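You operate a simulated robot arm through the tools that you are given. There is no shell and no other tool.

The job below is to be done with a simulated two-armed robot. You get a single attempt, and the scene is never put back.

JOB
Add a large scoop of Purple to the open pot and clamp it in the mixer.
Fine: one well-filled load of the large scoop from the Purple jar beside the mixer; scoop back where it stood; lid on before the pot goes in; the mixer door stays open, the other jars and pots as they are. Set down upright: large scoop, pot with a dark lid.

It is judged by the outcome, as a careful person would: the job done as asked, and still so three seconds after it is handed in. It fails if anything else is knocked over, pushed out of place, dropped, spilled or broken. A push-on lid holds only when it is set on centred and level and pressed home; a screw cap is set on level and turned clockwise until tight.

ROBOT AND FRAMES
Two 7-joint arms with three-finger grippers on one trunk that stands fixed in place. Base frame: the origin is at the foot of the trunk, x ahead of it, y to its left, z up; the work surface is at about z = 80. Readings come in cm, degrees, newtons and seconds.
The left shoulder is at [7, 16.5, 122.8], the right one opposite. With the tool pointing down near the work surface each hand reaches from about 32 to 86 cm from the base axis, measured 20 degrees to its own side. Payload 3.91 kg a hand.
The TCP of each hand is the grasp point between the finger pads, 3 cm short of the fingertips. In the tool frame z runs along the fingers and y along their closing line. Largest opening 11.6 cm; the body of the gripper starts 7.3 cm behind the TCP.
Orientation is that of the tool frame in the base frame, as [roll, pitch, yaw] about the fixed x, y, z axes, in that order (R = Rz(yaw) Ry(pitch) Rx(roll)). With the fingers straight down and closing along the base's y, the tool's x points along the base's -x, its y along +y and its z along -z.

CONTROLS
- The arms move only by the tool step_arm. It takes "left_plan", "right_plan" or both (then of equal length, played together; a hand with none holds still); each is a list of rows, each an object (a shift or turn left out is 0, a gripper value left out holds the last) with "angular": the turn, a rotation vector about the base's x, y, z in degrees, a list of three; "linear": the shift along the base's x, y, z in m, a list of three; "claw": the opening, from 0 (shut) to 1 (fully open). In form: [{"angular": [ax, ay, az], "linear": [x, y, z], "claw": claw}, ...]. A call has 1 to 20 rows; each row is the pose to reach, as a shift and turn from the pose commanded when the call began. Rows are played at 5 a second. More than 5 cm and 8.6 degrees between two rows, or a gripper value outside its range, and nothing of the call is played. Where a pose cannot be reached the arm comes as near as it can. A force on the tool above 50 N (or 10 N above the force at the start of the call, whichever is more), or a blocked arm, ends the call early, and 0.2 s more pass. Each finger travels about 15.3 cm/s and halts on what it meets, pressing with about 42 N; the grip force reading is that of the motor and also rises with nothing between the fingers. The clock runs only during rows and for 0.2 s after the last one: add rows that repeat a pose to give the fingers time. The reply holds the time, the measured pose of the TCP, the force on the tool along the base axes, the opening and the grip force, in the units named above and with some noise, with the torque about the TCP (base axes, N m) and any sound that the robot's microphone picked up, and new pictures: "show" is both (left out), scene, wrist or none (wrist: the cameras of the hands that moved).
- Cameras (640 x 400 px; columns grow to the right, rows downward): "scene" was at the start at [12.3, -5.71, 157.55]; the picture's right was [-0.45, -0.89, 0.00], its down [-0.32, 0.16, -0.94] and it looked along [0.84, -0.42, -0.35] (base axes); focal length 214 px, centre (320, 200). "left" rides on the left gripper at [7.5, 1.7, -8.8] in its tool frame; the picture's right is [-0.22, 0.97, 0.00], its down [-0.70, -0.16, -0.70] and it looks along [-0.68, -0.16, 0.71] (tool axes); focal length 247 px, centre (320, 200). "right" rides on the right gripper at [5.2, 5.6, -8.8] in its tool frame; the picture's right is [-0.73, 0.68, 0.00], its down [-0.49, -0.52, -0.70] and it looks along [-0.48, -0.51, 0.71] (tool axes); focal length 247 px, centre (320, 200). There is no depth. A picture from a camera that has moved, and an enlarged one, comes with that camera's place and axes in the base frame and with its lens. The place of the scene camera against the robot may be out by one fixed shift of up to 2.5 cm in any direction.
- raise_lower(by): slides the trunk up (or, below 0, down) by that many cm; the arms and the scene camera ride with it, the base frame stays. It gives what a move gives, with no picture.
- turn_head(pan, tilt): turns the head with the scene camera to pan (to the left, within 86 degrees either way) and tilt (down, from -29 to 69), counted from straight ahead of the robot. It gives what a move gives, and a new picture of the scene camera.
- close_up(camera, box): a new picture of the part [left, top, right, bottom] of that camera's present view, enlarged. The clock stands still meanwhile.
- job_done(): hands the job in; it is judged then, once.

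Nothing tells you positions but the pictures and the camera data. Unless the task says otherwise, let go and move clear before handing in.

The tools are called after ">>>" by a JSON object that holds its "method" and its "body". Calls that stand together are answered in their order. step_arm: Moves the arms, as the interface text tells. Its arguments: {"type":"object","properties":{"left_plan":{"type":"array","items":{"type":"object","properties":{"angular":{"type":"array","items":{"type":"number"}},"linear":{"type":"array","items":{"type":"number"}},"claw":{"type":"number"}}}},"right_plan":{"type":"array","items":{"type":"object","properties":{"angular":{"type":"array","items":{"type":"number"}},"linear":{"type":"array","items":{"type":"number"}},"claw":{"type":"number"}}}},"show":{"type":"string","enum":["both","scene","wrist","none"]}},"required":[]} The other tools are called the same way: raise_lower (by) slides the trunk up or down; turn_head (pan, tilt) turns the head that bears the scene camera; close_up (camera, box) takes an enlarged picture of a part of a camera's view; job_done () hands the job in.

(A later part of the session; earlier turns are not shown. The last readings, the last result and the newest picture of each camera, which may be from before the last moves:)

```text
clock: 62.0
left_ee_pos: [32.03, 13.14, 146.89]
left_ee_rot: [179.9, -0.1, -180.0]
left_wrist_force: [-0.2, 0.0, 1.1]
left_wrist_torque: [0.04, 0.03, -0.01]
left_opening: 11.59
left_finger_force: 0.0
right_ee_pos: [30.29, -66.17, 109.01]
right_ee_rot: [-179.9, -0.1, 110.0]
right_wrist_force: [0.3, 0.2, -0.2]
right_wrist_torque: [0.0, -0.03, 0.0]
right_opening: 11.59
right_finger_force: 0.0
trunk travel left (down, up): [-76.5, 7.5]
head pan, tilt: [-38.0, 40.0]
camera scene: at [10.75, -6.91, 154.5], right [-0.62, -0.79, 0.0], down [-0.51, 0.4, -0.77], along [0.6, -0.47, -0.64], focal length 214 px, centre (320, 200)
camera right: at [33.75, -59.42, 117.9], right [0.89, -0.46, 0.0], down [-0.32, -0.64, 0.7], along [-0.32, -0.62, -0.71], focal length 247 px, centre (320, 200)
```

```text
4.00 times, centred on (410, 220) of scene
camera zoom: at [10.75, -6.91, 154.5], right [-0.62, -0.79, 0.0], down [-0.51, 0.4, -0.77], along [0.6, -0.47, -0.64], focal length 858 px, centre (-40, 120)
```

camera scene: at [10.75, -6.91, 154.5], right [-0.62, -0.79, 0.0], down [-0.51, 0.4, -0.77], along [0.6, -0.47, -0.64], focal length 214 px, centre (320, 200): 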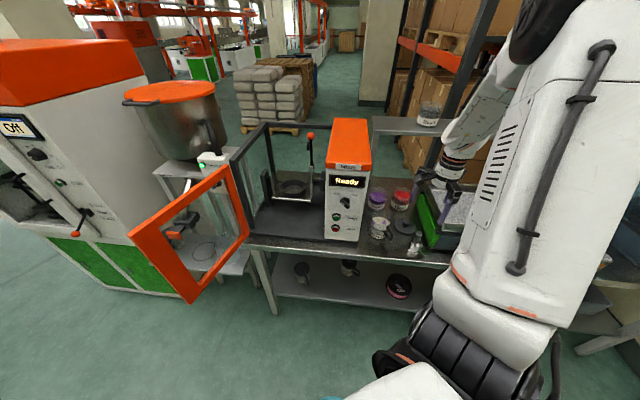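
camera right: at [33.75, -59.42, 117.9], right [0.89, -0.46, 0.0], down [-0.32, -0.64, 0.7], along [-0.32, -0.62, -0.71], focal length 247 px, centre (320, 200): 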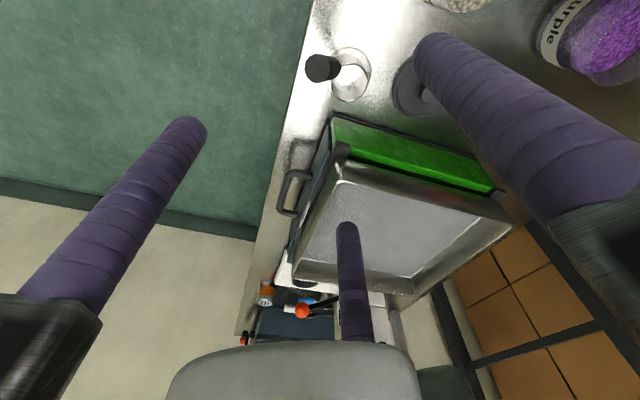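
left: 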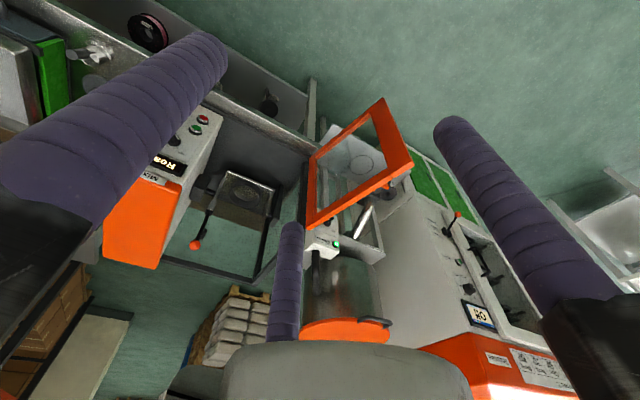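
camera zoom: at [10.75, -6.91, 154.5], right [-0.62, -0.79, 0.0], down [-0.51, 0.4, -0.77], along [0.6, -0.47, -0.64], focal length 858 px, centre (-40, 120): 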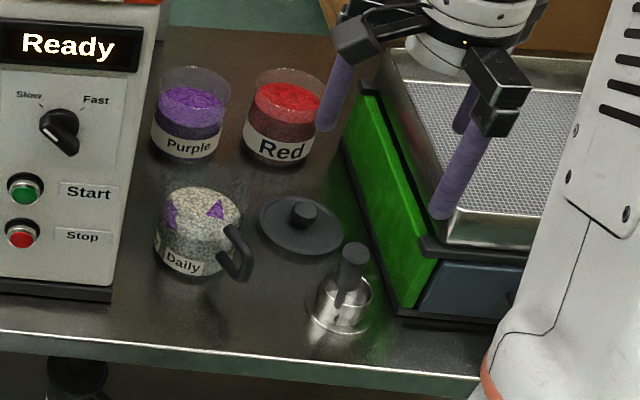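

Everything stands as before and the scoop is back in place. I move to view the lid from close to fix its position.

>>> {"method": "step_arm", "body": {"right_plan": [{"linear": [0.03, 0.009, 0], "angular": [0, 0, 7.25]}, {"linear": [0.06, 0.018, 0], "angular": [0, 0, 14.5]}, {"linear": [0.09, 0.027, -0.02], "angular": [0, 0, 21.75]}, {"linear": [0.116, 0.036, -0.05], "angular": [0, 0, 29]}, {"linear": [0.116, 0.036, -0.08], "angular": [0, 0, 29]}, {"linear": [0.116, 0.036, -0.08], "angular": [0, 0, 29]}], "show": "wrist"}}

>>> {"method": "close_up", "body": {"camera": "right", "box": [240, 120, 400, 250]}}

>>> {"method": "close_up", "body": {"camera": "right", "box": [320, 0, 480, 130]}}

```text
clock: 63.4
left_ee_pos: [31.93, 13.4, 146.93]
left_ee_rot: [-179.9, 0.0, -180.0]
left_wrist_force: [0.3, -0.1, 0.4]
left_wrist_torque: [-0.02, 0.05, 0.01]
left_opening: 11.6
left_finger_force: 0.0
right_ee_pos: [41.78, -62.39, 101.06]
right_ee_rot: [-179.8, -0.1, 139.2]
right_wrist_force: [-0.2, -0.1, 0.6]
right_wrist_torque: [0.0, 0.0, 0.02]
right_opening: 11.57
right_finger_force: 0.0
trunk travel left (down, up): [-76.5, 7.5]
head pan, tilt: [-38.0, 40.0]
camera right: at [41.54, -54.79, 109.85], right [1.0, 0.04, 0.0], down [0.03, -0.71, 0.7], along [0.02, -0.7, -0.71], focal length 247 px, centre (320, 200)
```

right: 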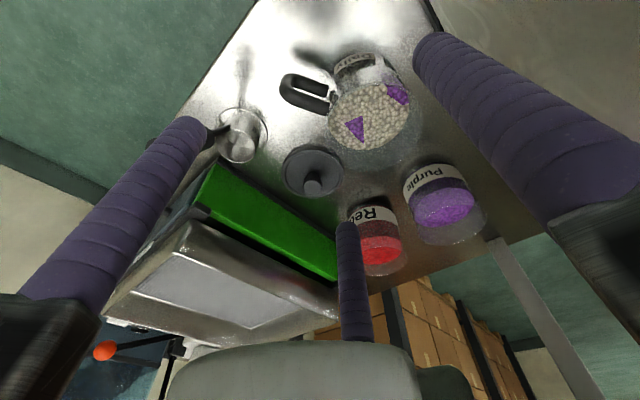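

```text
3.08 times, centred on (320, 185) of right
camera zoom: at [41.54, -54.79, 109.85], right [1.0, 0.04, 0.0], down [0.03, -0.71, 0.7], along [0.02, -0.7, -0.71], focal length 760 px, centre (320, 246)
```

zoom: 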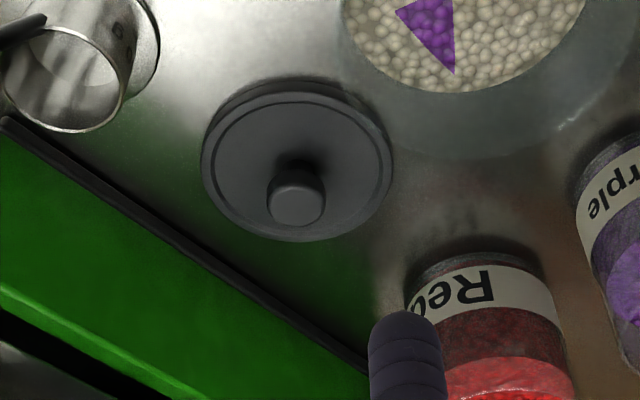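

```text
3.08 times, centred on (400, 65) of right
camera zoom: at [41.54, -54.79, 109.85], right [1.0, 0.04, 0.0], down [0.03, -0.71, 0.7], along [0.02, -0.7, -0.71], focal length 760 px, centre (74, 615)
```

zoom: 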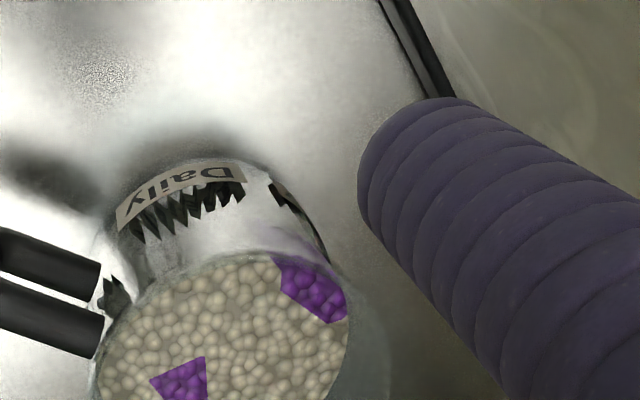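

The lid's knob is at about (41.3, -78.0) with its top near z 83.5. I move over it, part-close the fingers and descend partway for a check.

>>> {"method": "step_arm", "body": {"right_plan": [{"linear": [-0.001, -0.04, 0], "claw": 0.6}, {"linear": [-0.002, -0.08, 0], "claw": 0.6}, {"linear": [-0.003, -0.12, 0], "claw": 0.6}, {"linear": [-0.0045, -0.155, 0], "claw": 0.6}, {"linear": [-0.0045, -0.155, -0.04], "claw": 0.6}, {"linear": [-0.0045, -0.155, -0.08], "claw": 0.6}, {"linear": [-0.0045, -0.155, -0.11], "claw": 0.6}, {"linear": [-0.0045, -0.155, -0.11], "claw": 0.6}], "show": "both"}}

>>> {"method": "close_up", "body": {"camera": "right", "box": [220, 60, 420, 220]}}

>>> {"method": "close_up", "body": {"camera": "scene", "box": [360, 170, 460, 270]}}

```text
clock: 65.2
left_ee_pos: [31.97, 13.32, 146.97]
left_ee_rot: [-179.9, 0.1, 180.0]
left_wrist_force: [-0.4, -0.1, 0.4]
left_wrist_torque: [-0.01, 0.0, 0.05]
left_opening: 11.63
left_finger_force: 0.0
right_ee_pos: [41.33, -77.89, 90.03]
right_ee_rot: [-179.8, 0.1, 139.0]
right_wrist_force: [-0.1, 0.0, -0.6]
right_wrist_torque: [0.0, -0.03, 0.01]
right_opening: 6.95
right_finger_force: 0.0
trunk travel left (down, up): [-76.5, 7.5]
head pan, tilt: [-38.0, 40.0]
camera scene: at [10.67, -6.68, 154.52], right [-0.62, -0.79, 0.0], down [-0.51, 0.4, -0.77], along [0.6, -0.47, -0.64], focal length 214 px, centre (320, 200)
camera right: at [41.04, -70.24, 98.94], right [1.0, 0.03, 0.0], down [0.02, -0.71, 0.7], along [0.02, -0.7, -0.71], focal length 247 px, centre (320, 200)
```

scene: 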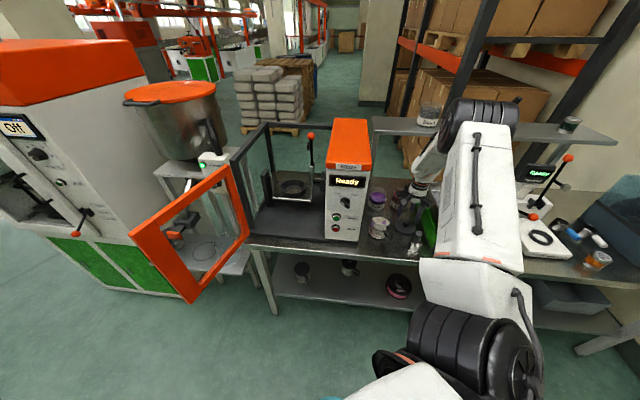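
right: 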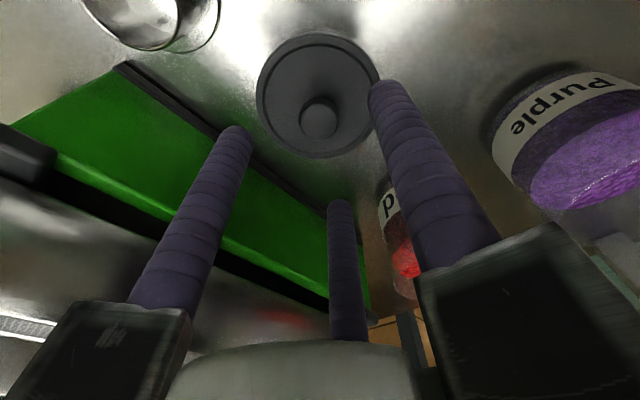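

```text
2.50 times, centred on (320, 140) of right
camera zoom: at [41.04, -70.24, 98.94], right [1.0, 0.03, 0.0], down [0.02, -0.71, 0.7], along [0.02, -0.7, -0.71], focal length 617 px, centre (320, 350)
```

zoom: 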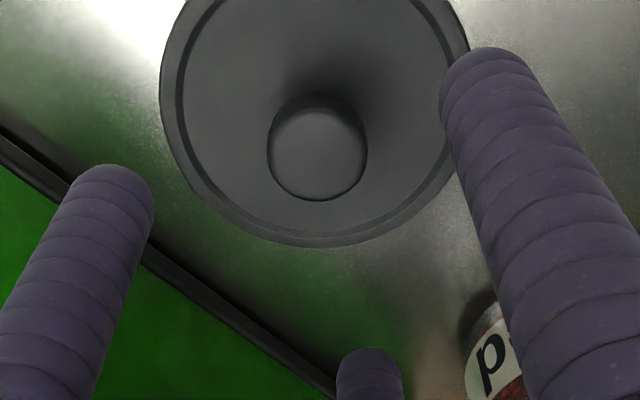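

```text
4.00 times, centred on (410, 220) of scene
camera zoom: at [10.67, -6.68, 154.52], right [-0.62, -0.79, 0.0], down [-0.51, 0.4, -0.77], along [0.6, -0.47, -0.64], focal length 858 px, centre (-40, 120)
```

zoom: 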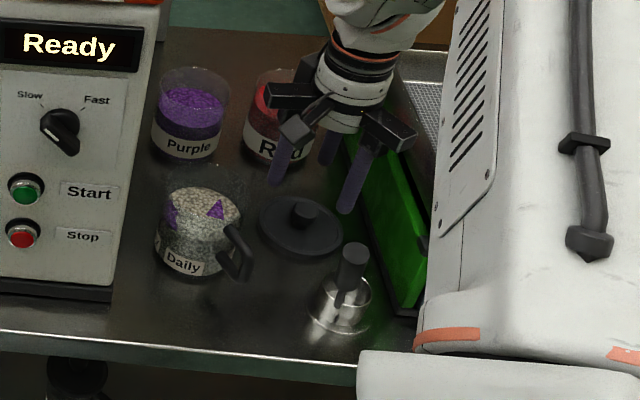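

Alignment over the knob is within about a millimetre. I descend and close gently on the knob.

>>> {"method": "step_arm", "body": {"right_plan": [{"linear": [-0.001, -0.001, -0.02], "claw": 0.6}, {"linear": [-0.001, -0.001, -0.038], "claw": 0.6}, {"linear": [-0.001, -0.001, -0.049], "claw": 0.6}, {"linear": [-0.001, -0.001, -0.049], "claw": 0.6}], "show": "wrist"}}

>>> {"method": "close_up", "body": {"camera": "right", "box": [220, 60, 420, 220]}}

```text
clock: 66.2
left_ee_pos: [31.96, 13.42, 146.98]
left_ee_rot: [-180.0, 0.0, 180.0]
left_wrist_force: [-0.4, -0.2, -0.4]
left_wrist_torque: [-0.01, -0.01, 0.0]
left_opening: 11.59
left_finger_force: 0.1
right_ee_pos: [41.15, -78.16, 85.12]
right_ee_rot: [-179.9, -0.1, 139.0]
right_wrist_force: [0.1, 0.2, 0.0]
right_wrist_torque: [0.01, 0.0, -0.01]
right_opening: 6.97
right_finger_force: 0.1
trunk travel left (down, up): [-76.5, 7.5]
head pan, tilt: [-38.0, 40.0]
camera right: at [40.94, -70.49, 94.03], right [1.0, 0.03, 0.0], down [0.03, -0.71, 0.7], along [0.02, -0.7, -0.71], focal length 247 px, centre (320, 200)
```

right: 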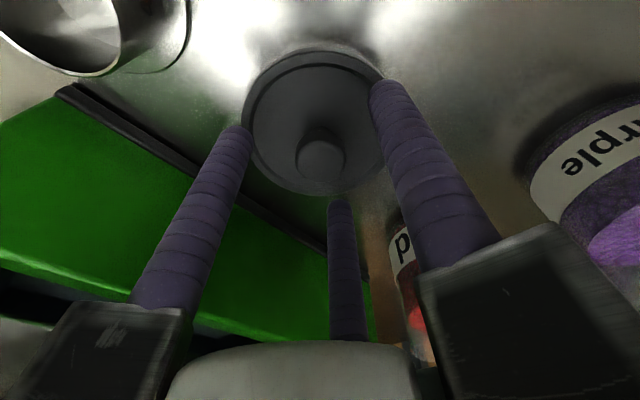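

```text
2.50 times, centred on (320, 140) of right
camera zoom: at [40.94, -70.49, 94.03], right [1.0, 0.03, 0.0], down [0.03, -0.71, 0.7], along [0.02, -0.7, -0.71], focal length 617 px, centre (320, 350)
```

zoom: 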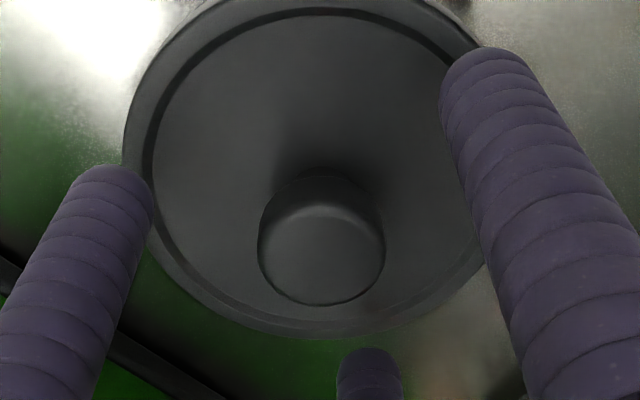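

>>> {"method": "step_arm", "body": {"right_plan": [{"linear": [0, 0, -0.004], "claw": 0.6}, {"linear": [0, 0, -0.004], "claw": 0.45}, {"linear": [0, 0, -0.004], "claw": 0.35}, {"linear": [0, 0, -0.004], "claw": 0.28}, {"linear": [0, 0, -0.004], "claw": 0.15}, {"linear": [0, 0, -0.004], "claw": 0.0}, {"linear": [0, 0, -0.004], "claw": 0.0}, {"linear": [0, 0, -0.004], "claw": 0.0}], "show": "wrist"}}

>>> {"method": "close_up", "body": {"camera": "right", "box": [220, 60, 420, 220]}}

```text
clock: 68.0
left_ee_pos: [31.93, 13.36, 146.84]
left_ee_rot: [180.0, 0.0, -180.0]
left_wrist_force: [-0.4, 0.9, 0.5]
left_wrist_torque: [-0.02, -0.01, -0.03]
left_opening: 11.6
left_finger_force: 0.0
right_ee_pos: [41.19, -78.1, 84.75]
right_ee_rot: [-180.0, 0.0, 139.1]
right_wrist_force: [0.3, 0.3, 1.0]
right_wrist_torque: [-0.02, -0.02, -0.03]
right_opening: 2.43
right_finger_force: 41.9
trunk travel left (down, up): [-76.5, 7.5]
head pan, tilt: [-38.0, 40.0]
camera right: at [40.93, -70.42, 93.63], right [1.0, 0.03, 0.0], down [0.02, -0.71, 0.7], along [0.02, -0.7, -0.71], focal length 247 px, centre (320, 200)
```

right: 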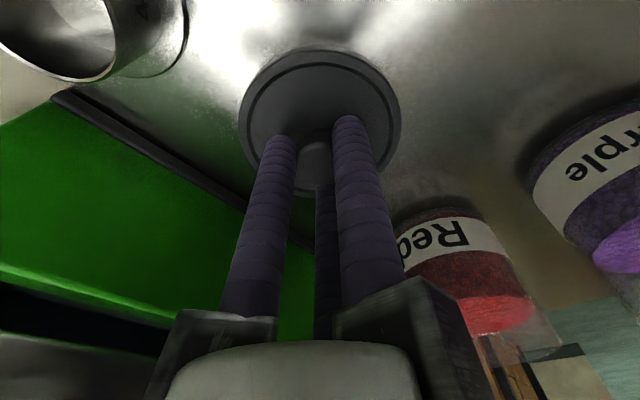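

```text
2.50 times, centred on (320, 140) of right
camera zoom: at [40.93, -70.42, 93.63], right [1.0, 0.03, 0.0], down [0.02, -0.71, 0.7], along [0.02, -0.7, -0.71], focal length 617 px, centre (320, 350)
```

zoom: 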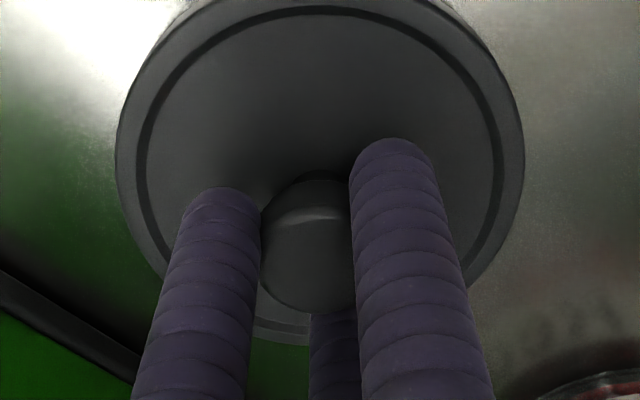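

The knob is held. I lift the lid and pause beside the pot so that the wrist camera can fix the pot's position precisely.

>>> {"method": "step_arm", "body": {"right_plan": [{"linear": [0, 0, 0.01]}, {"linear": [0, 0, 0.05]}, {"linear": [0, 0, 0.1]}, {"linear": [0, 0, 0.15]}, {"linear": [0, 0, 0.2]}, {"linear": [-0.01, 0.035, 0.22]}, {"linear": [-0.02, 0.08, 0.22]}, {"linear": [-0.039, 0.125, 0.22]}, {"linear": [-0.039, 0.125, 0.22]}], "show": "both"}}

>>> {"method": "close_up", "body": {"camera": "right", "box": [360, 0, 560, 160]}}

>>> {"method": "close_up", "body": {"camera": "right", "box": [220, 60, 420, 220]}}

```text
clock: 70.0
left_ee_pos: [32.05, 13.26, 146.91]
left_ee_rot: [180.0, -0.1, -179.9]
left_wrist_force: [-0.6, 0.1, 0.7]
left_wrist_torque: [0.01, -0.04, 0.0]
left_opening: 11.57
left_finger_force: 0.1
right_ee_pos: [37.51, -65.46, 106.82]
right_ee_rot: [-179.9, 0.0, 138.9]
right_wrist_force: [0.2, 0.1, 0.6]
right_wrist_torque: [0.01, -0.02, 0.03]
right_opening: 2.4
right_finger_force: 42.0
trunk travel left (down, up): [-76.5, 7.5]
head pan, tilt: [-38.0, 40.0]
camera scene: at [10.72, -6.85, 154.51], right [-0.62, -0.79, 0.0], down [-0.51, 0.4, -0.77], along [0.6, -0.47, -0.64], focal length 214 px, centre (320, 200)
camera right: at [37.15, -57.86, 115.65], right [1.0, 0.03, 0.0], down [0.02, -0.71, 0.7], along [0.02, -0.7, -0.71], focal length 247 px, centre (320, 200)
```

scene: 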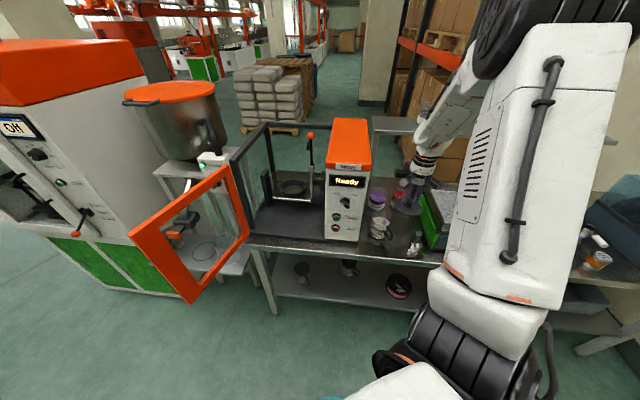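
right: 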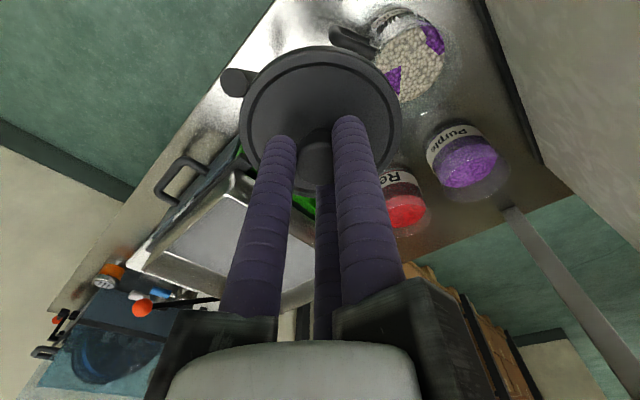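

```text
2.50 times, centred on (460, 80) of right
camera zoom: at [37.15, -57.86, 115.65], right [1.0, 0.03, 0.0], down [0.02, -0.71, 0.7], along [0.02, -0.7, -0.71], focal length 617 px, centre (-30, 500)
```

zoom: 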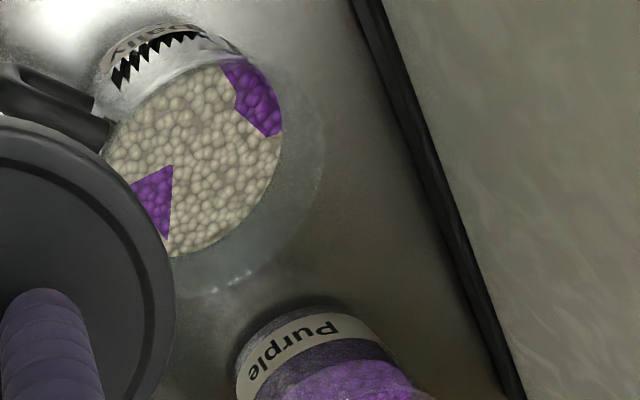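

```text
2.50 times, centred on (320, 140) of right
camera zoom: at [37.15, -57.86, 115.65], right [1.0, 0.03, 0.0], down [0.02, -0.71, 0.7], along [0.02, -0.7, -0.71], focal length 617 px, centre (320, 350)
```

zoom: 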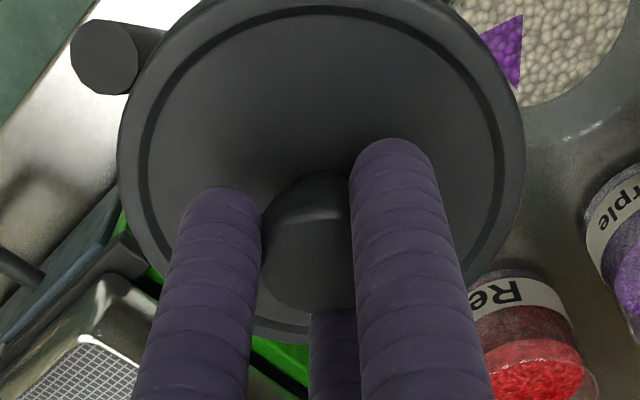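

The lid is held level and the pot centre comes out at about (47.1, -66.2). I move the lid over it, turning the wrist so that no finger carrier points at the mixer.

>>> {"method": "step_arm", "body": {"right_plan": [{"linear": [0.01, 0, 0], "angular": [0, 0, 7.5]}, {"linear": [0.025, -0.002, 0], "angular": [0, 0, 15]}, {"linear": [0.04, -0.003, 0], "angular": [0, 0, 22.5]}, {"linear": [0.055, -0.004, 0], "angular": [0, 0, 30]}, {"linear": [0.07, -0.005, 0], "angular": [0, 0, 37.5]}, {"linear": [0.085, -0.006, 0], "angular": [0, 0, 45]}, {"linear": [0.096, -0.0077, 0], "angular": [0, 0, 52.5]}, {"linear": [0.096, -0.0077, 0], "angular": [0, 0, 60]}, {"linear": [0.096, -0.0077, -0.03], "angular": [0, 0, 60]}, {"linear": [0.096, -0.0077, -0.06], "angular": [0, 0, 60]}, {"linear": [0.096, -0.0077, -0.09], "angular": [0, 0, 60]}, {"linear": [0.096, -0.0077, -0.09], "angular": [0, 0, 60]}], "show": "both"}}

>>> {"method": "close_up", "body": {"camera": "scene", "box": [350, 180, 430, 260]}}

>>> {"method": "close_up", "body": {"camera": "right", "box": [220, 20, 420, 180]}}

```text
clock: 72.6
left_ee_pos: [31.93, 13.41, 146.93]
left_ee_rot: [-180.0, 0.0, -180.0]
left_wrist_force: [0.3, 1.1, 0.3]
left_wrist_torque: [-0.01, 0.0, -0.02]
left_opening: 11.59
left_finger_force: 0.1
right_ee_pos: [46.98, -66.31, 97.85]
right_ee_rot: [-179.9, 0.0, -161.0]
right_wrist_force: [-0.2, -0.2, -0.1]
right_wrist_torque: [0.0, 0.01, -0.03]
right_opening: 2.43
right_finger_force: 42.3
trunk travel left (down, up): [-76.5, 7.5]
head pan, tilt: [-38.0, 40.0]
camera scene: at [10.67, -6.72, 154.52], right [-0.62, -0.79, 0.0], down [-0.51, 0.4, -0.77], along [0.6, -0.47, -0.64], focal length 214 px, centre (320, 200)
camera right: at [40.14, -62.72, 106.67], right [0.47, 0.88, 0.0], down [0.63, -0.34, 0.7], along [0.62, -0.33, -0.71], focal length 247 px, centre (320, 200)
```

scene: 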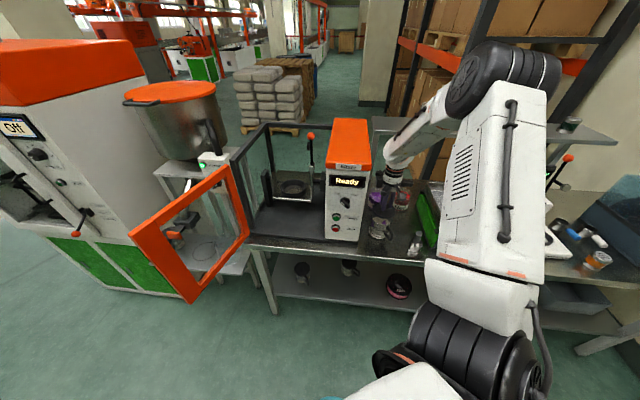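
right: 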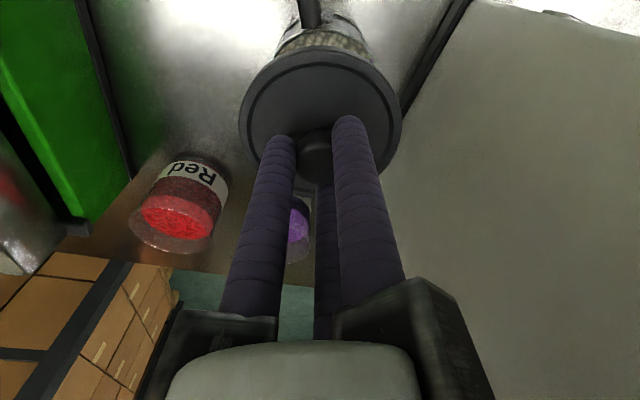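

```text
5.00 times, centred on (390, 220) of scene
camera zoom: at [10.67, -6.72, 154.52], right [-0.62, -0.79, 0.0], down [-0.51, 0.4, -0.77], along [0.6, -0.47, -0.64], focal length 1072 px, centre (-30, 100)
```

zoom: 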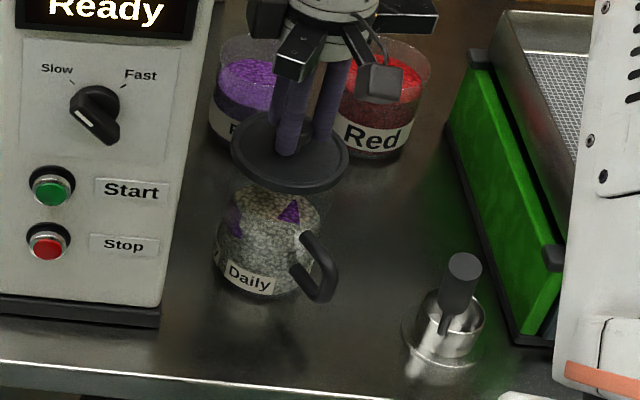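

```text
2.50 times, centred on (320, 100) of right
camera zoom: at [40.14, -62.72, 106.67], right [0.47, 0.88, 0.0], down [0.63, -0.34, 0.7], along [0.62, -0.33, -0.71], focal length 617 px, centre (320, 450)
```

zoom: 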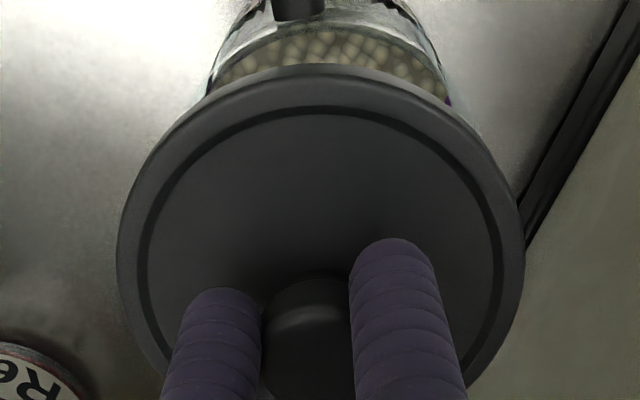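

>>> {"method": "close_up", "body": {"camera": "right", "box": [270, 0, 370, 60]}}

>>> {"method": "close_up", "body": {"camera": "scene", "box": [370, 195, 410, 235]}}

```text
6.40 times, centred on (320, 30) of right
camera zoom: at [40.14, -62.72, 106.67], right [0.47, 0.88, 0.0], down [0.63, -0.34, 0.7], along [0.62, -0.33, -0.71], focal length 1581 px, centre (320, 1288)
```

zoom: 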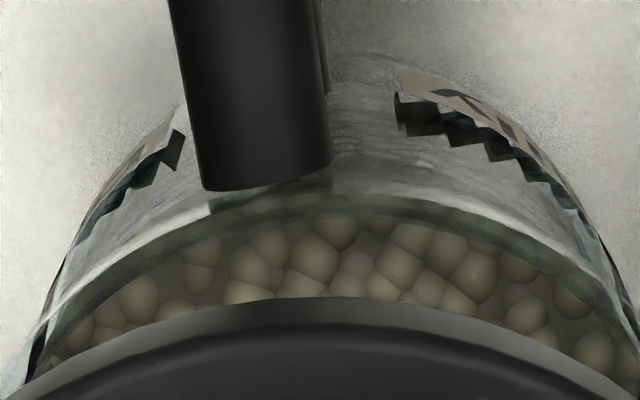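

```text
10.00 times, centred on (390, 215) of scene
camera zoom: at [10.67, -6.72, 154.52], right [-0.62, -0.79, 0.0], down [-0.51, 0.4, -0.77], along [0.6, -0.47, -0.64], focal length 2145 px, centre (-380, 50)
```

zoom: 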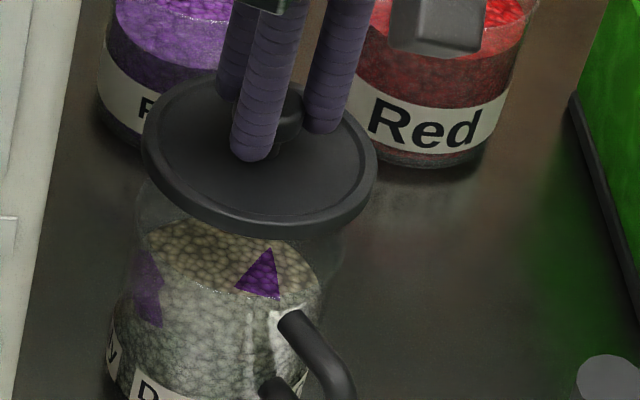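

The lid is centred over the pot within about a millimetre or two. I lower it close to the rim and then slowly onto it.

>>> {"method": "step_arm", "body": {"right_plan": [{"linear": [0, 0, -0.012]}, {"linear": [0, 0, -0.024]}, {"linear": [0, 0, -0.031]}, {"linear": [0, 0, -0.034]}, {"linear": [0, 0, -0.034]}], "show": "wrist"}}

>>> {"method": "close_up", "body": {"camera": "scene", "box": [370, 195, 410, 235]}}

>>> {"method": "close_up", "body": {"camera": "right", "box": [240, 0, 400, 100]}}

```text
clock: 73.8
left_ee_pos: [31.83, 13.36, 146.96]
left_ee_rot: [179.9, 0.0, 179.8]
left_wrist_force: [0.2, 0.2, -0.3]
left_wrist_torque: [0.0, -0.02, 0.04]
left_opening: 11.6
left_finger_force: 0.0
right_ee_pos: [46.94, -66.32, 94.51]
right_ee_rot: [-179.8, 0.1, -161.0]
right_wrist_force: [-0.7, -2.1, 8.5]
right_wrist_torque: [0.19, -0.01, 0.0]
right_opening: 2.4
right_finger_force: 42.2
trunk travel left (down, up): [-76.5, 7.5]
head pan, tilt: [-38.0, 40.0]
camera right: at [40.2, -62.79, 103.36], right [0.47, 0.88, 0.0], down [0.63, -0.33, 0.7], along [0.62, -0.33, -0.71], focal length 247 px, centre (320, 200)
```

right: 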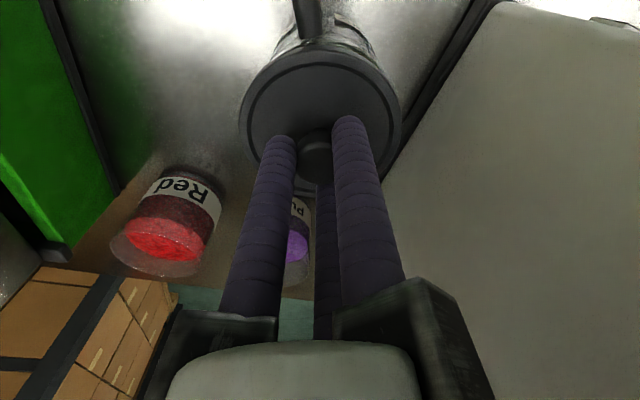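

```text
10.00 times, centred on (390, 215) of scene
camera zoom: at [10.6, -6.67, 154.54], right [-0.62, -0.79, 0.0], down [-0.51, 0.4, -0.77], along [0.6, -0.47, -0.64], focal length 2145 px, centre (-380, 50)
```

zoom: 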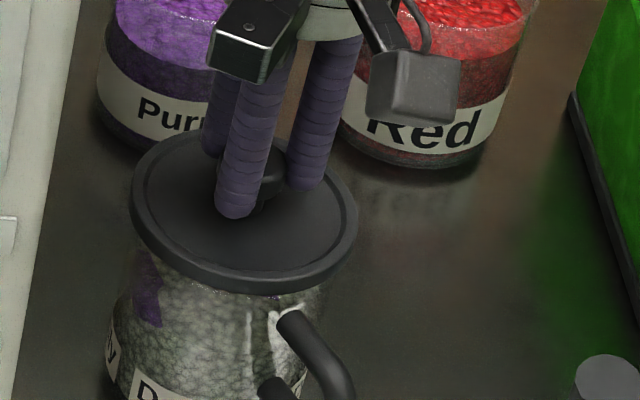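

```text
4.00 times, centred on (320, 50) of right
camera zoom: at [40.2, -62.79, 103.36], right [0.47, 0.88, 0.0], down [0.63, -0.33, 0.7], along [0.62, -0.33, -0.71], focal length 988 px, centre (320, 800)
```

zoom: 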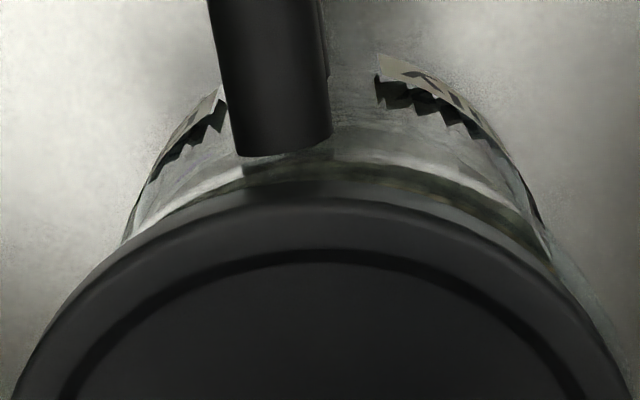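

The lid touches the rim at about 8 N and looks centred and level. I press down in small steps.

>>> {"method": "step_arm", "body": {"right_plan": [{"linear": [0, 0, -0.0015]}, {"linear": [0, 0, -0.003]}, {"linear": [0, 0, -0.003]}], "show": "wrist"}}

>>> {"method": "close_up", "body": {"camera": "right", "box": [240, 0, 400, 100]}}

```text
clock: 74.6
left_ee_pos: [31.76, 13.62, 147.07]
left_ee_rot: [-179.9, 0.1, 180.0]
left_wrist_force: [-0.8, -0.4, 0.0]
left_wrist_torque: [0.0, -0.01, 0.03]
left_opening: 11.61
left_finger_force: 0.0
right_ee_pos: [46.99, -66.45, 94.45]
right_ee_rot: [-179.6, 0.2, -160.9]
right_wrist_force: [1.1, -9.5, 29.2]
right_wrist_torque: [-0.02, 0.1, 0.02]
right_opening: 2.39
right_finger_force: 42.0
trunk travel left (down, up): [-76.5, 7.5]
head pan, tilt: [-38.0, 40.0]
camera right: at [40.16, -62.73, 103.31], right [0.47, 0.88, 0.0], down [0.63, -0.33, 0.71], along [0.62, -0.33, -0.71], focal length 247 px, centre (320, 200)
```

right: 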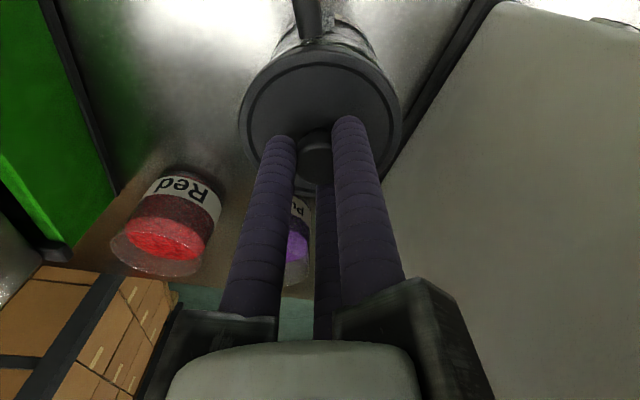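

```text
4.00 times, centred on (320, 50) of right
camera zoom: at [40.16, -62.73, 103.31], right [0.47, 0.88, 0.0], down [0.63, -0.33, 0.71], along [0.62, -0.33, -0.71], focal length 988 px, centre (320, 800)
```

zoom: 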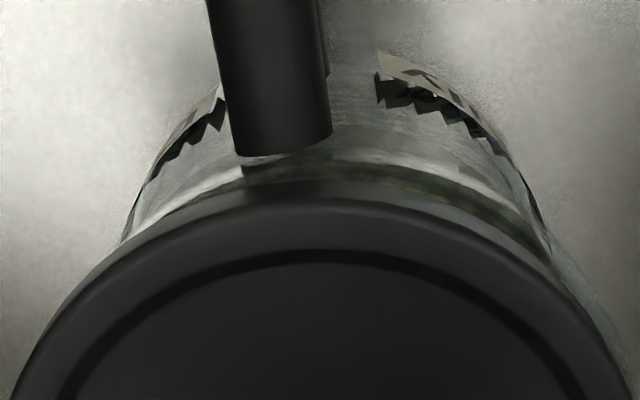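

It presses with a sideways reaction toward -y, so the lid sits slightly too far to +y. I ease off, shift a little and press again.

>>> {"method": "step_arm", "body": {"right_plan": [{"linear": [0, 0, 0.0035]}, {"linear": [-0.001, -0.0025, 0.0035]}, {"linear": [-0.001, -0.0025, 0.001]}, {"linear": [-0.001, -0.0025, 0.0]}, {"linear": [-0.001, -0.0025, 0.0]}], "show": "wrist"}}

>>> {"method": "close_up", "body": {"camera": "scene", "box": [370, 195, 410, 235]}}

```text
clock: 75.8
left_ee_pos: [31.74, 13.79, 147.0]
left_ee_rot: [-179.8, 0.1, -179.9]
left_wrist_force: [-0.3, 0.6, 0.3]
left_wrist_torque: [0.0, 0.01, -0.02]
left_opening: 11.62
left_finger_force: 0.1
right_ee_pos: [46.95, -66.31, 94.54]
right_ee_rot: [-179.6, 0.1, -161.0]
right_wrist_force: [8.8, -3.4, 35.8]
right_wrist_torque: [0.27, -0.06, -0.03]
right_opening: 2.44
right_finger_force: 41.8
trunk travel left (down, up): [-76.5, 7.5]
head pan, tilt: [-38.0, 40.0]
camera right: at [40.13, -62.74, 103.27], right [0.47, 0.88, 0.0], down [0.63, -0.33, 0.7], along [0.62, -0.33, -0.71], focal length 247 px, centre (320, 200)
```

right: 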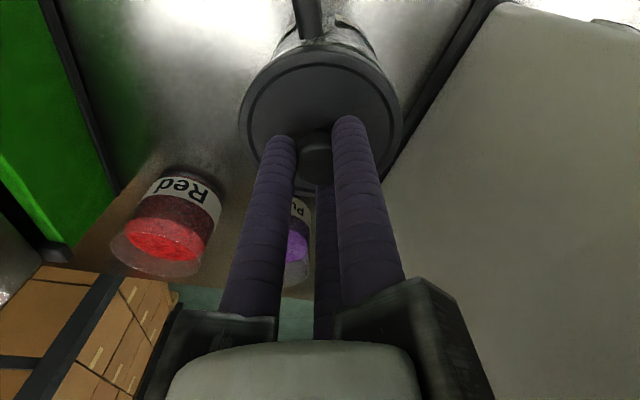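

```text
10.00 times, centred on (390, 215) of scene
camera zoom: at [10.49, -6.3, 154.57], right [-0.62, -0.79, 0.0], down [-0.51, 0.39, -0.77], along [0.6, -0.47, -0.64], focal length 2145 px, centre (-380, 50)
```

zoom: 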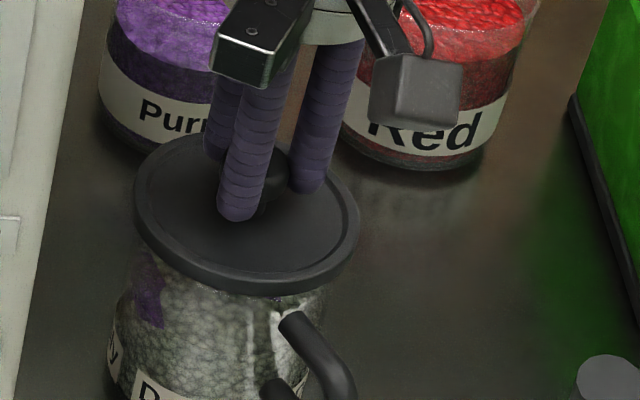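

>>> {"method": "close_up", "body": {"camera": "scene", "box": [285, 250, 365, 290]}}

>>> {"method": "close_up", "body": {"camera": "scene", "box": [375, 205, 405, 235]}}

```text
8.00 times, centred on (325, 270) of scene
camera zoom: at [10.49, -6.3, 154.57], right [-0.62, -0.79, 0.0], down [-0.51, 0.39, -0.77], along [0.6, -0.47, -0.64], focal length 1716 px, centre (280, -360)
```

zoom: 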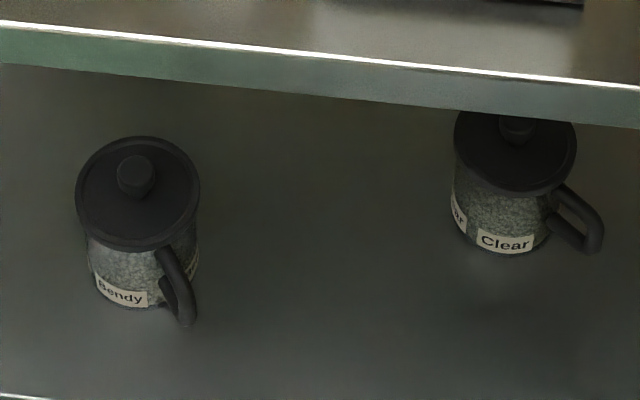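

```text
13.33 times, centred on (390, 220) of scene
camera zoom: at [10.49, -6.3, 154.57], right [-0.62, -0.79, 0.0], down [-0.51, 0.39, -0.77], along [0.6, -0.47, -0.64], focal length 2860 px, centre (-613, -67)
```

zoom: 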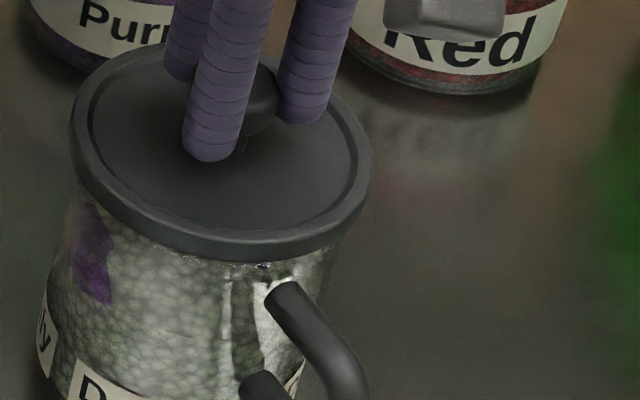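

The lid is stuck on the rim without going in, so I lift it free, adjust the position slightly and set it down again to read the side forces cleanly.

>>> {"method": "step_arm", "body": {"right_plan": [{"linear": [0, 0, 0.006]}, {"linear": [0, 0, 0.012]}, {"linear": [0.002, -0.0005, 0.012]}, {"linear": [0.002, -0.0005, 0.012]}], "show": "wrist"}}

>>> {"method": "close_up", "body": {"camera": "right", "box": [240, 0, 400, 100]}}

>>> {"method": "close_up", "body": {"camera": "scene", "box": [375, 205, 405, 235]}}

```text
clock: 76.8
left_ee_pos: [32.05, 13.3, 146.95]
left_ee_rot: [180.0, 0.0, -180.0]
left_wrist_force: [-0.7, 0.1, 0.3]
left_wrist_torque: [0.04, -0.01, -0.02]
left_opening: 11.61
left_finger_force: 0.1
right_ee_pos: [46.97, -66.66, 95.16]
right_ee_rot: [-179.9, -0.1, -161.0]
right_wrist_force: [0.1, -0.1, -0.2]
right_wrist_torque: [0.0, -0.01, 0.02]
right_opening: 2.41
right_finger_force: 41.7
trunk travel left (down, up): [-76.5, 7.5]
head pan, tilt: [-38.0, 40.0]
camera right: at [40.26, -63.1, 104.02], right [0.47, 0.88, 0.0], down [0.63, -0.34, 0.7], along [0.62, -0.33, -0.72], focal length 247 px, centre (320, 200)
```

right: 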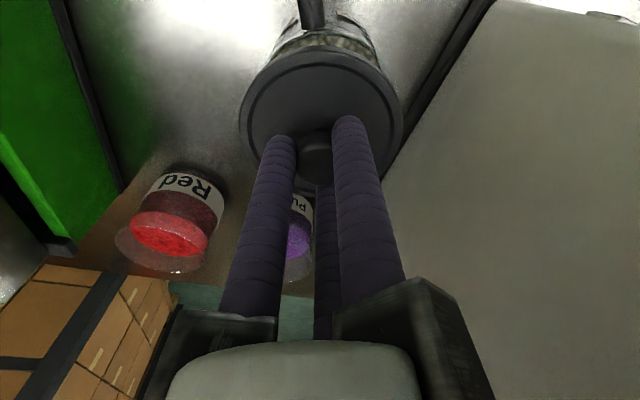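

```text
4.00 times, centred on (320, 50) of right
camera zoom: at [40.26, -63.1, 104.02], right [0.47, 0.88, 0.0], down [0.63, -0.34, 0.7], along [0.62, -0.33, -0.72], focal length 988 px, centre (320, 800)
```

zoom: 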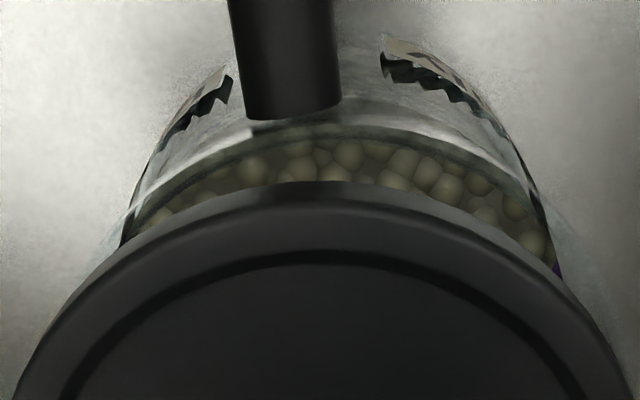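

```text
13.33 times, centred on (390, 220) of scene
camera zoom: at [10.73, -6.8, 154.5], right [-0.62, -0.79, 0.0], down [-0.51, 0.4, -0.77], along [0.6, -0.47, -0.64], focal length 2860 px, centre (-613, -67)
```

zoom: 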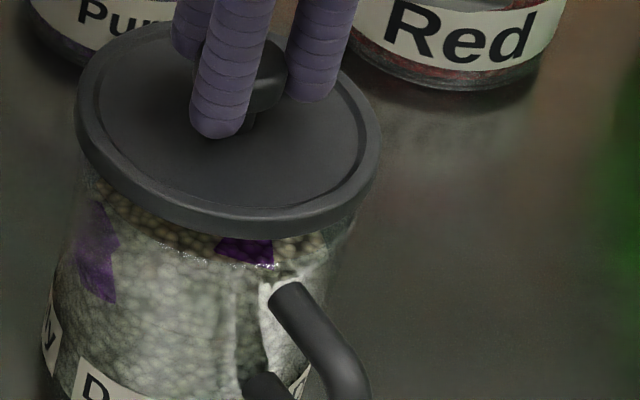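

>>> {"method": "step_arm", "body": {"right_plan": [{"linear": [0, 0, -0.005]}, {"linear": [0, 0, -0.009]}, {"linear": [0, 0, -0.01]}, {"linear": [0, 0, -0.01]}], "show": "none"}}

```text
clock: 77.8
left_ee_pos: [31.81, 13.46, 146.88]
left_ee_rot: [-179.9, 0.0, 180.0]
left_wrist_force: [-0.3, 0.7, -0.3]
left_wrist_torque: [0.01, -0.01, 0.02]
left_opening: 11.63
left_finger_force: 0.0
right_ee_pos: [47.04, -66.66, 94.48]
right_ee_rot: [-179.8, 0.1, -161.0]
right_wrist_force: [1.3, -1.8, 11.1]
right_wrist_torque: [-0.2, 0.26, 0.04]
right_opening: 2.4
right_finger_force: 42.1
trunk travel left (down, up): [-76.5, 7.5]
head pan, tilt: [-38.0, 40.0]
```

At this spot the side forces are small (1.3, -1.8 N at 11 N). I press further here to see if it goes home.

>>> {"method": "step_arm", "body": {"right_plan": [{"linear": [0, 0, -0.001]}, {"linear": [0, 0, -0.002]}, {"linear": [0, 0, -0.003]}, {"linear": [0, 0, -0.003]}], "show": "none"}}

```text
clock: 78.8
left_ee_pos: [31.65, 13.6, 146.88]
left_ee_rot: [-179.9, 0.0, 179.9]
left_wrist_force: [0.4, -0.1, -0.1]
left_wrist_torque: [0.03, -0.03, -0.02]
left_opening: 11.61
left_finger_force: 0.0
right_ee_pos: [47.03, -66.52, 94.42]
right_ee_rot: [-179.7, 0.3, -161.0]
right_wrist_force: [4.3, -8.5, 34.0]
right_wrist_torque: [0.07, 0.1, -0.03]
right_opening: 2.44
right_finger_force: 41.9
trunk travel left (down, up): [-76.5, 7.5]
head pan, tilt: [-38.0, 40.0]
```

>>> {"method": "close_up", "body": {"camera": "scene", "box": [376, 212, 402, 238]}}

>>> {"method": "close_up", "body": {"camera": "right", "box": [240, 0, 400, 100]}}

```text
15.38 times, centred on (389, 225) of scene
camera zoom: at [10.45, -6.44, 154.57], right [-0.62, -0.79, 0.0], down [-0.51, 0.39, -0.77], along [0.6, -0.47, -0.64], focal length 3300 px, centre (-742, -185)
```

zoom: 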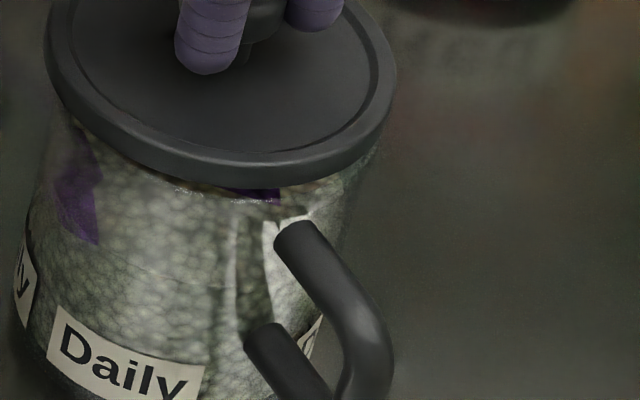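

```text
4.00 times, centred on (320, 50) of right
camera zoom: at [40.24, -62.96, 103.23], right [0.47, 0.88, 0.0], down [0.63, -0.33, 0.7], along [0.62, -0.33, -0.71], focal length 988 px, centre (320, 800)
```

zoom: 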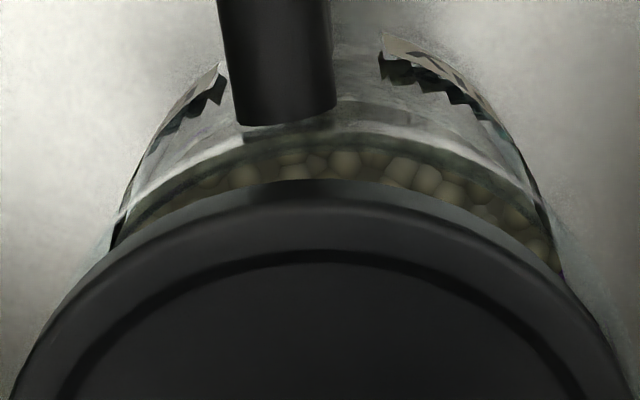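

From the images the lid now sits off toward the far side; the side force came mostly from arm flex. I'll lift the lid, step aside, and re-measure the pot's rim in full view.

>>> {"method": "step_arm", "body": {"right_plan": [{"linear": [0, 0, 0.02]}, {"linear": [0, 0, 0.06]}, {"linear": [0, 0, 0.1]}, {"linear": [-0.025, -0.045, 0.11]}, {"linear": [-0.054, -0.091, 0.11]}, {"linear": [-0.054, -0.091, 0.11]}], "show": "wrist"}}

>>> {"method": "close_up", "body": {"camera": "right", "box": [370, 10, 510, 150]}}

```text
refused: row 4 steps farther than a row can; nothing moved
```

```text
2.86 times, centred on (440, 80) of right
camera zoom: at [40.24, -62.96, 103.23], right [0.47, 0.88, 0.0], down [0.63, -0.33, 0.7], along [0.62, -0.33, -0.71], focal length 706 px, centre (-23, 543)
```

zoom: 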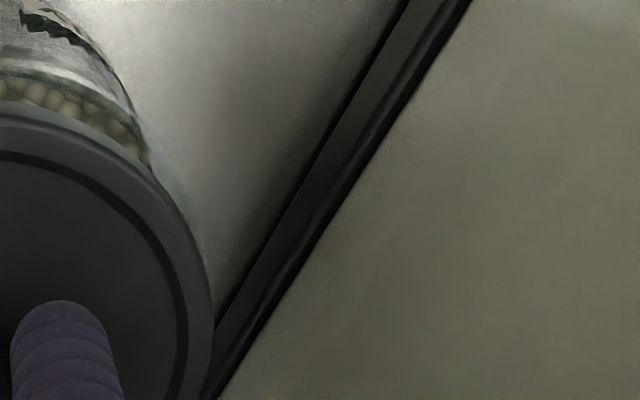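

>>> {"method": "step_arm", "body": {"right_plan": [{"linear": [0, 0, 0.02]}, {"linear": [0, 0, 0.06]}, {"linear": [0, 0, 0.1]}, {"linear": [-0.018, -0.03, 0.11]}, {"linear": [-0.036, -0.06, 0.11]}, {"linear": [-0.054, -0.091, 0.11]}, {"linear": [-0.054, -0.091, 0.11]}], "show": "wrist"}}

>>> {"method": "close_up", "body": {"camera": "right", "box": [370, 10, 510, 150]}}

```text
clock: 80.4
left_ee_pos: [31.88, 13.37, 147.02]
left_ee_rot: [-180.0, 0.0, -180.0]
left_wrist_force: [0.1, -0.5, -0.4]
left_wrist_torque: [0.01, 0.01, 0.0]
left_opening: 11.58
left_finger_force: 0.1
right_ee_pos: [41.81, -75.65, 104.82]
right_ee_rot: [-179.9, 0.0, -161.0]
right_wrist_force: [0.1, -0.4, -0.2]
right_wrist_torque: [0.02, 0.0, -0.01]
right_opening: 2.44
right_finger_force: 42.1
trunk travel left (down, up): [-76.5, 7.5]
head pan, tilt: [-38.0, 40.0]
camera right: at [34.89, -72.11, 113.74], right [0.47, 0.88, 0.0], down [0.63, -0.34, 0.7], along [0.62, -0.33, -0.71], focal length 247 px, centre (320, 200)
```

right: 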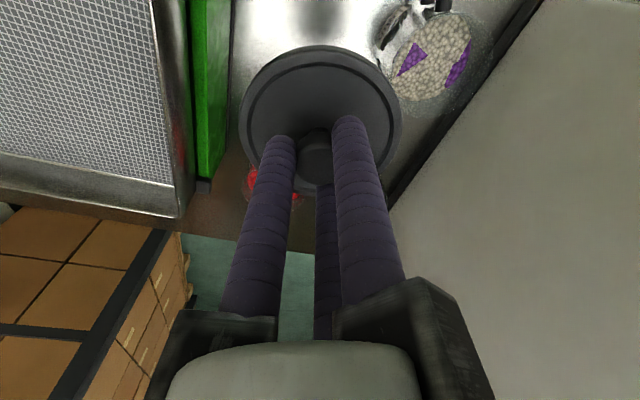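

```text
2.86 times, centred on (440, 80) of right
camera zoom: at [34.89, -72.11, 113.74], right [0.47, 0.88, 0.0], down [0.63, -0.34, 0.7], along [0.62, -0.33, -0.71], focal length 706 px, centre (-23, 543)
```

zoom: 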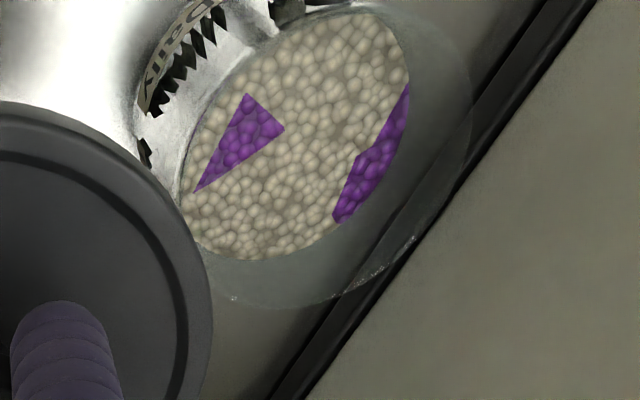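

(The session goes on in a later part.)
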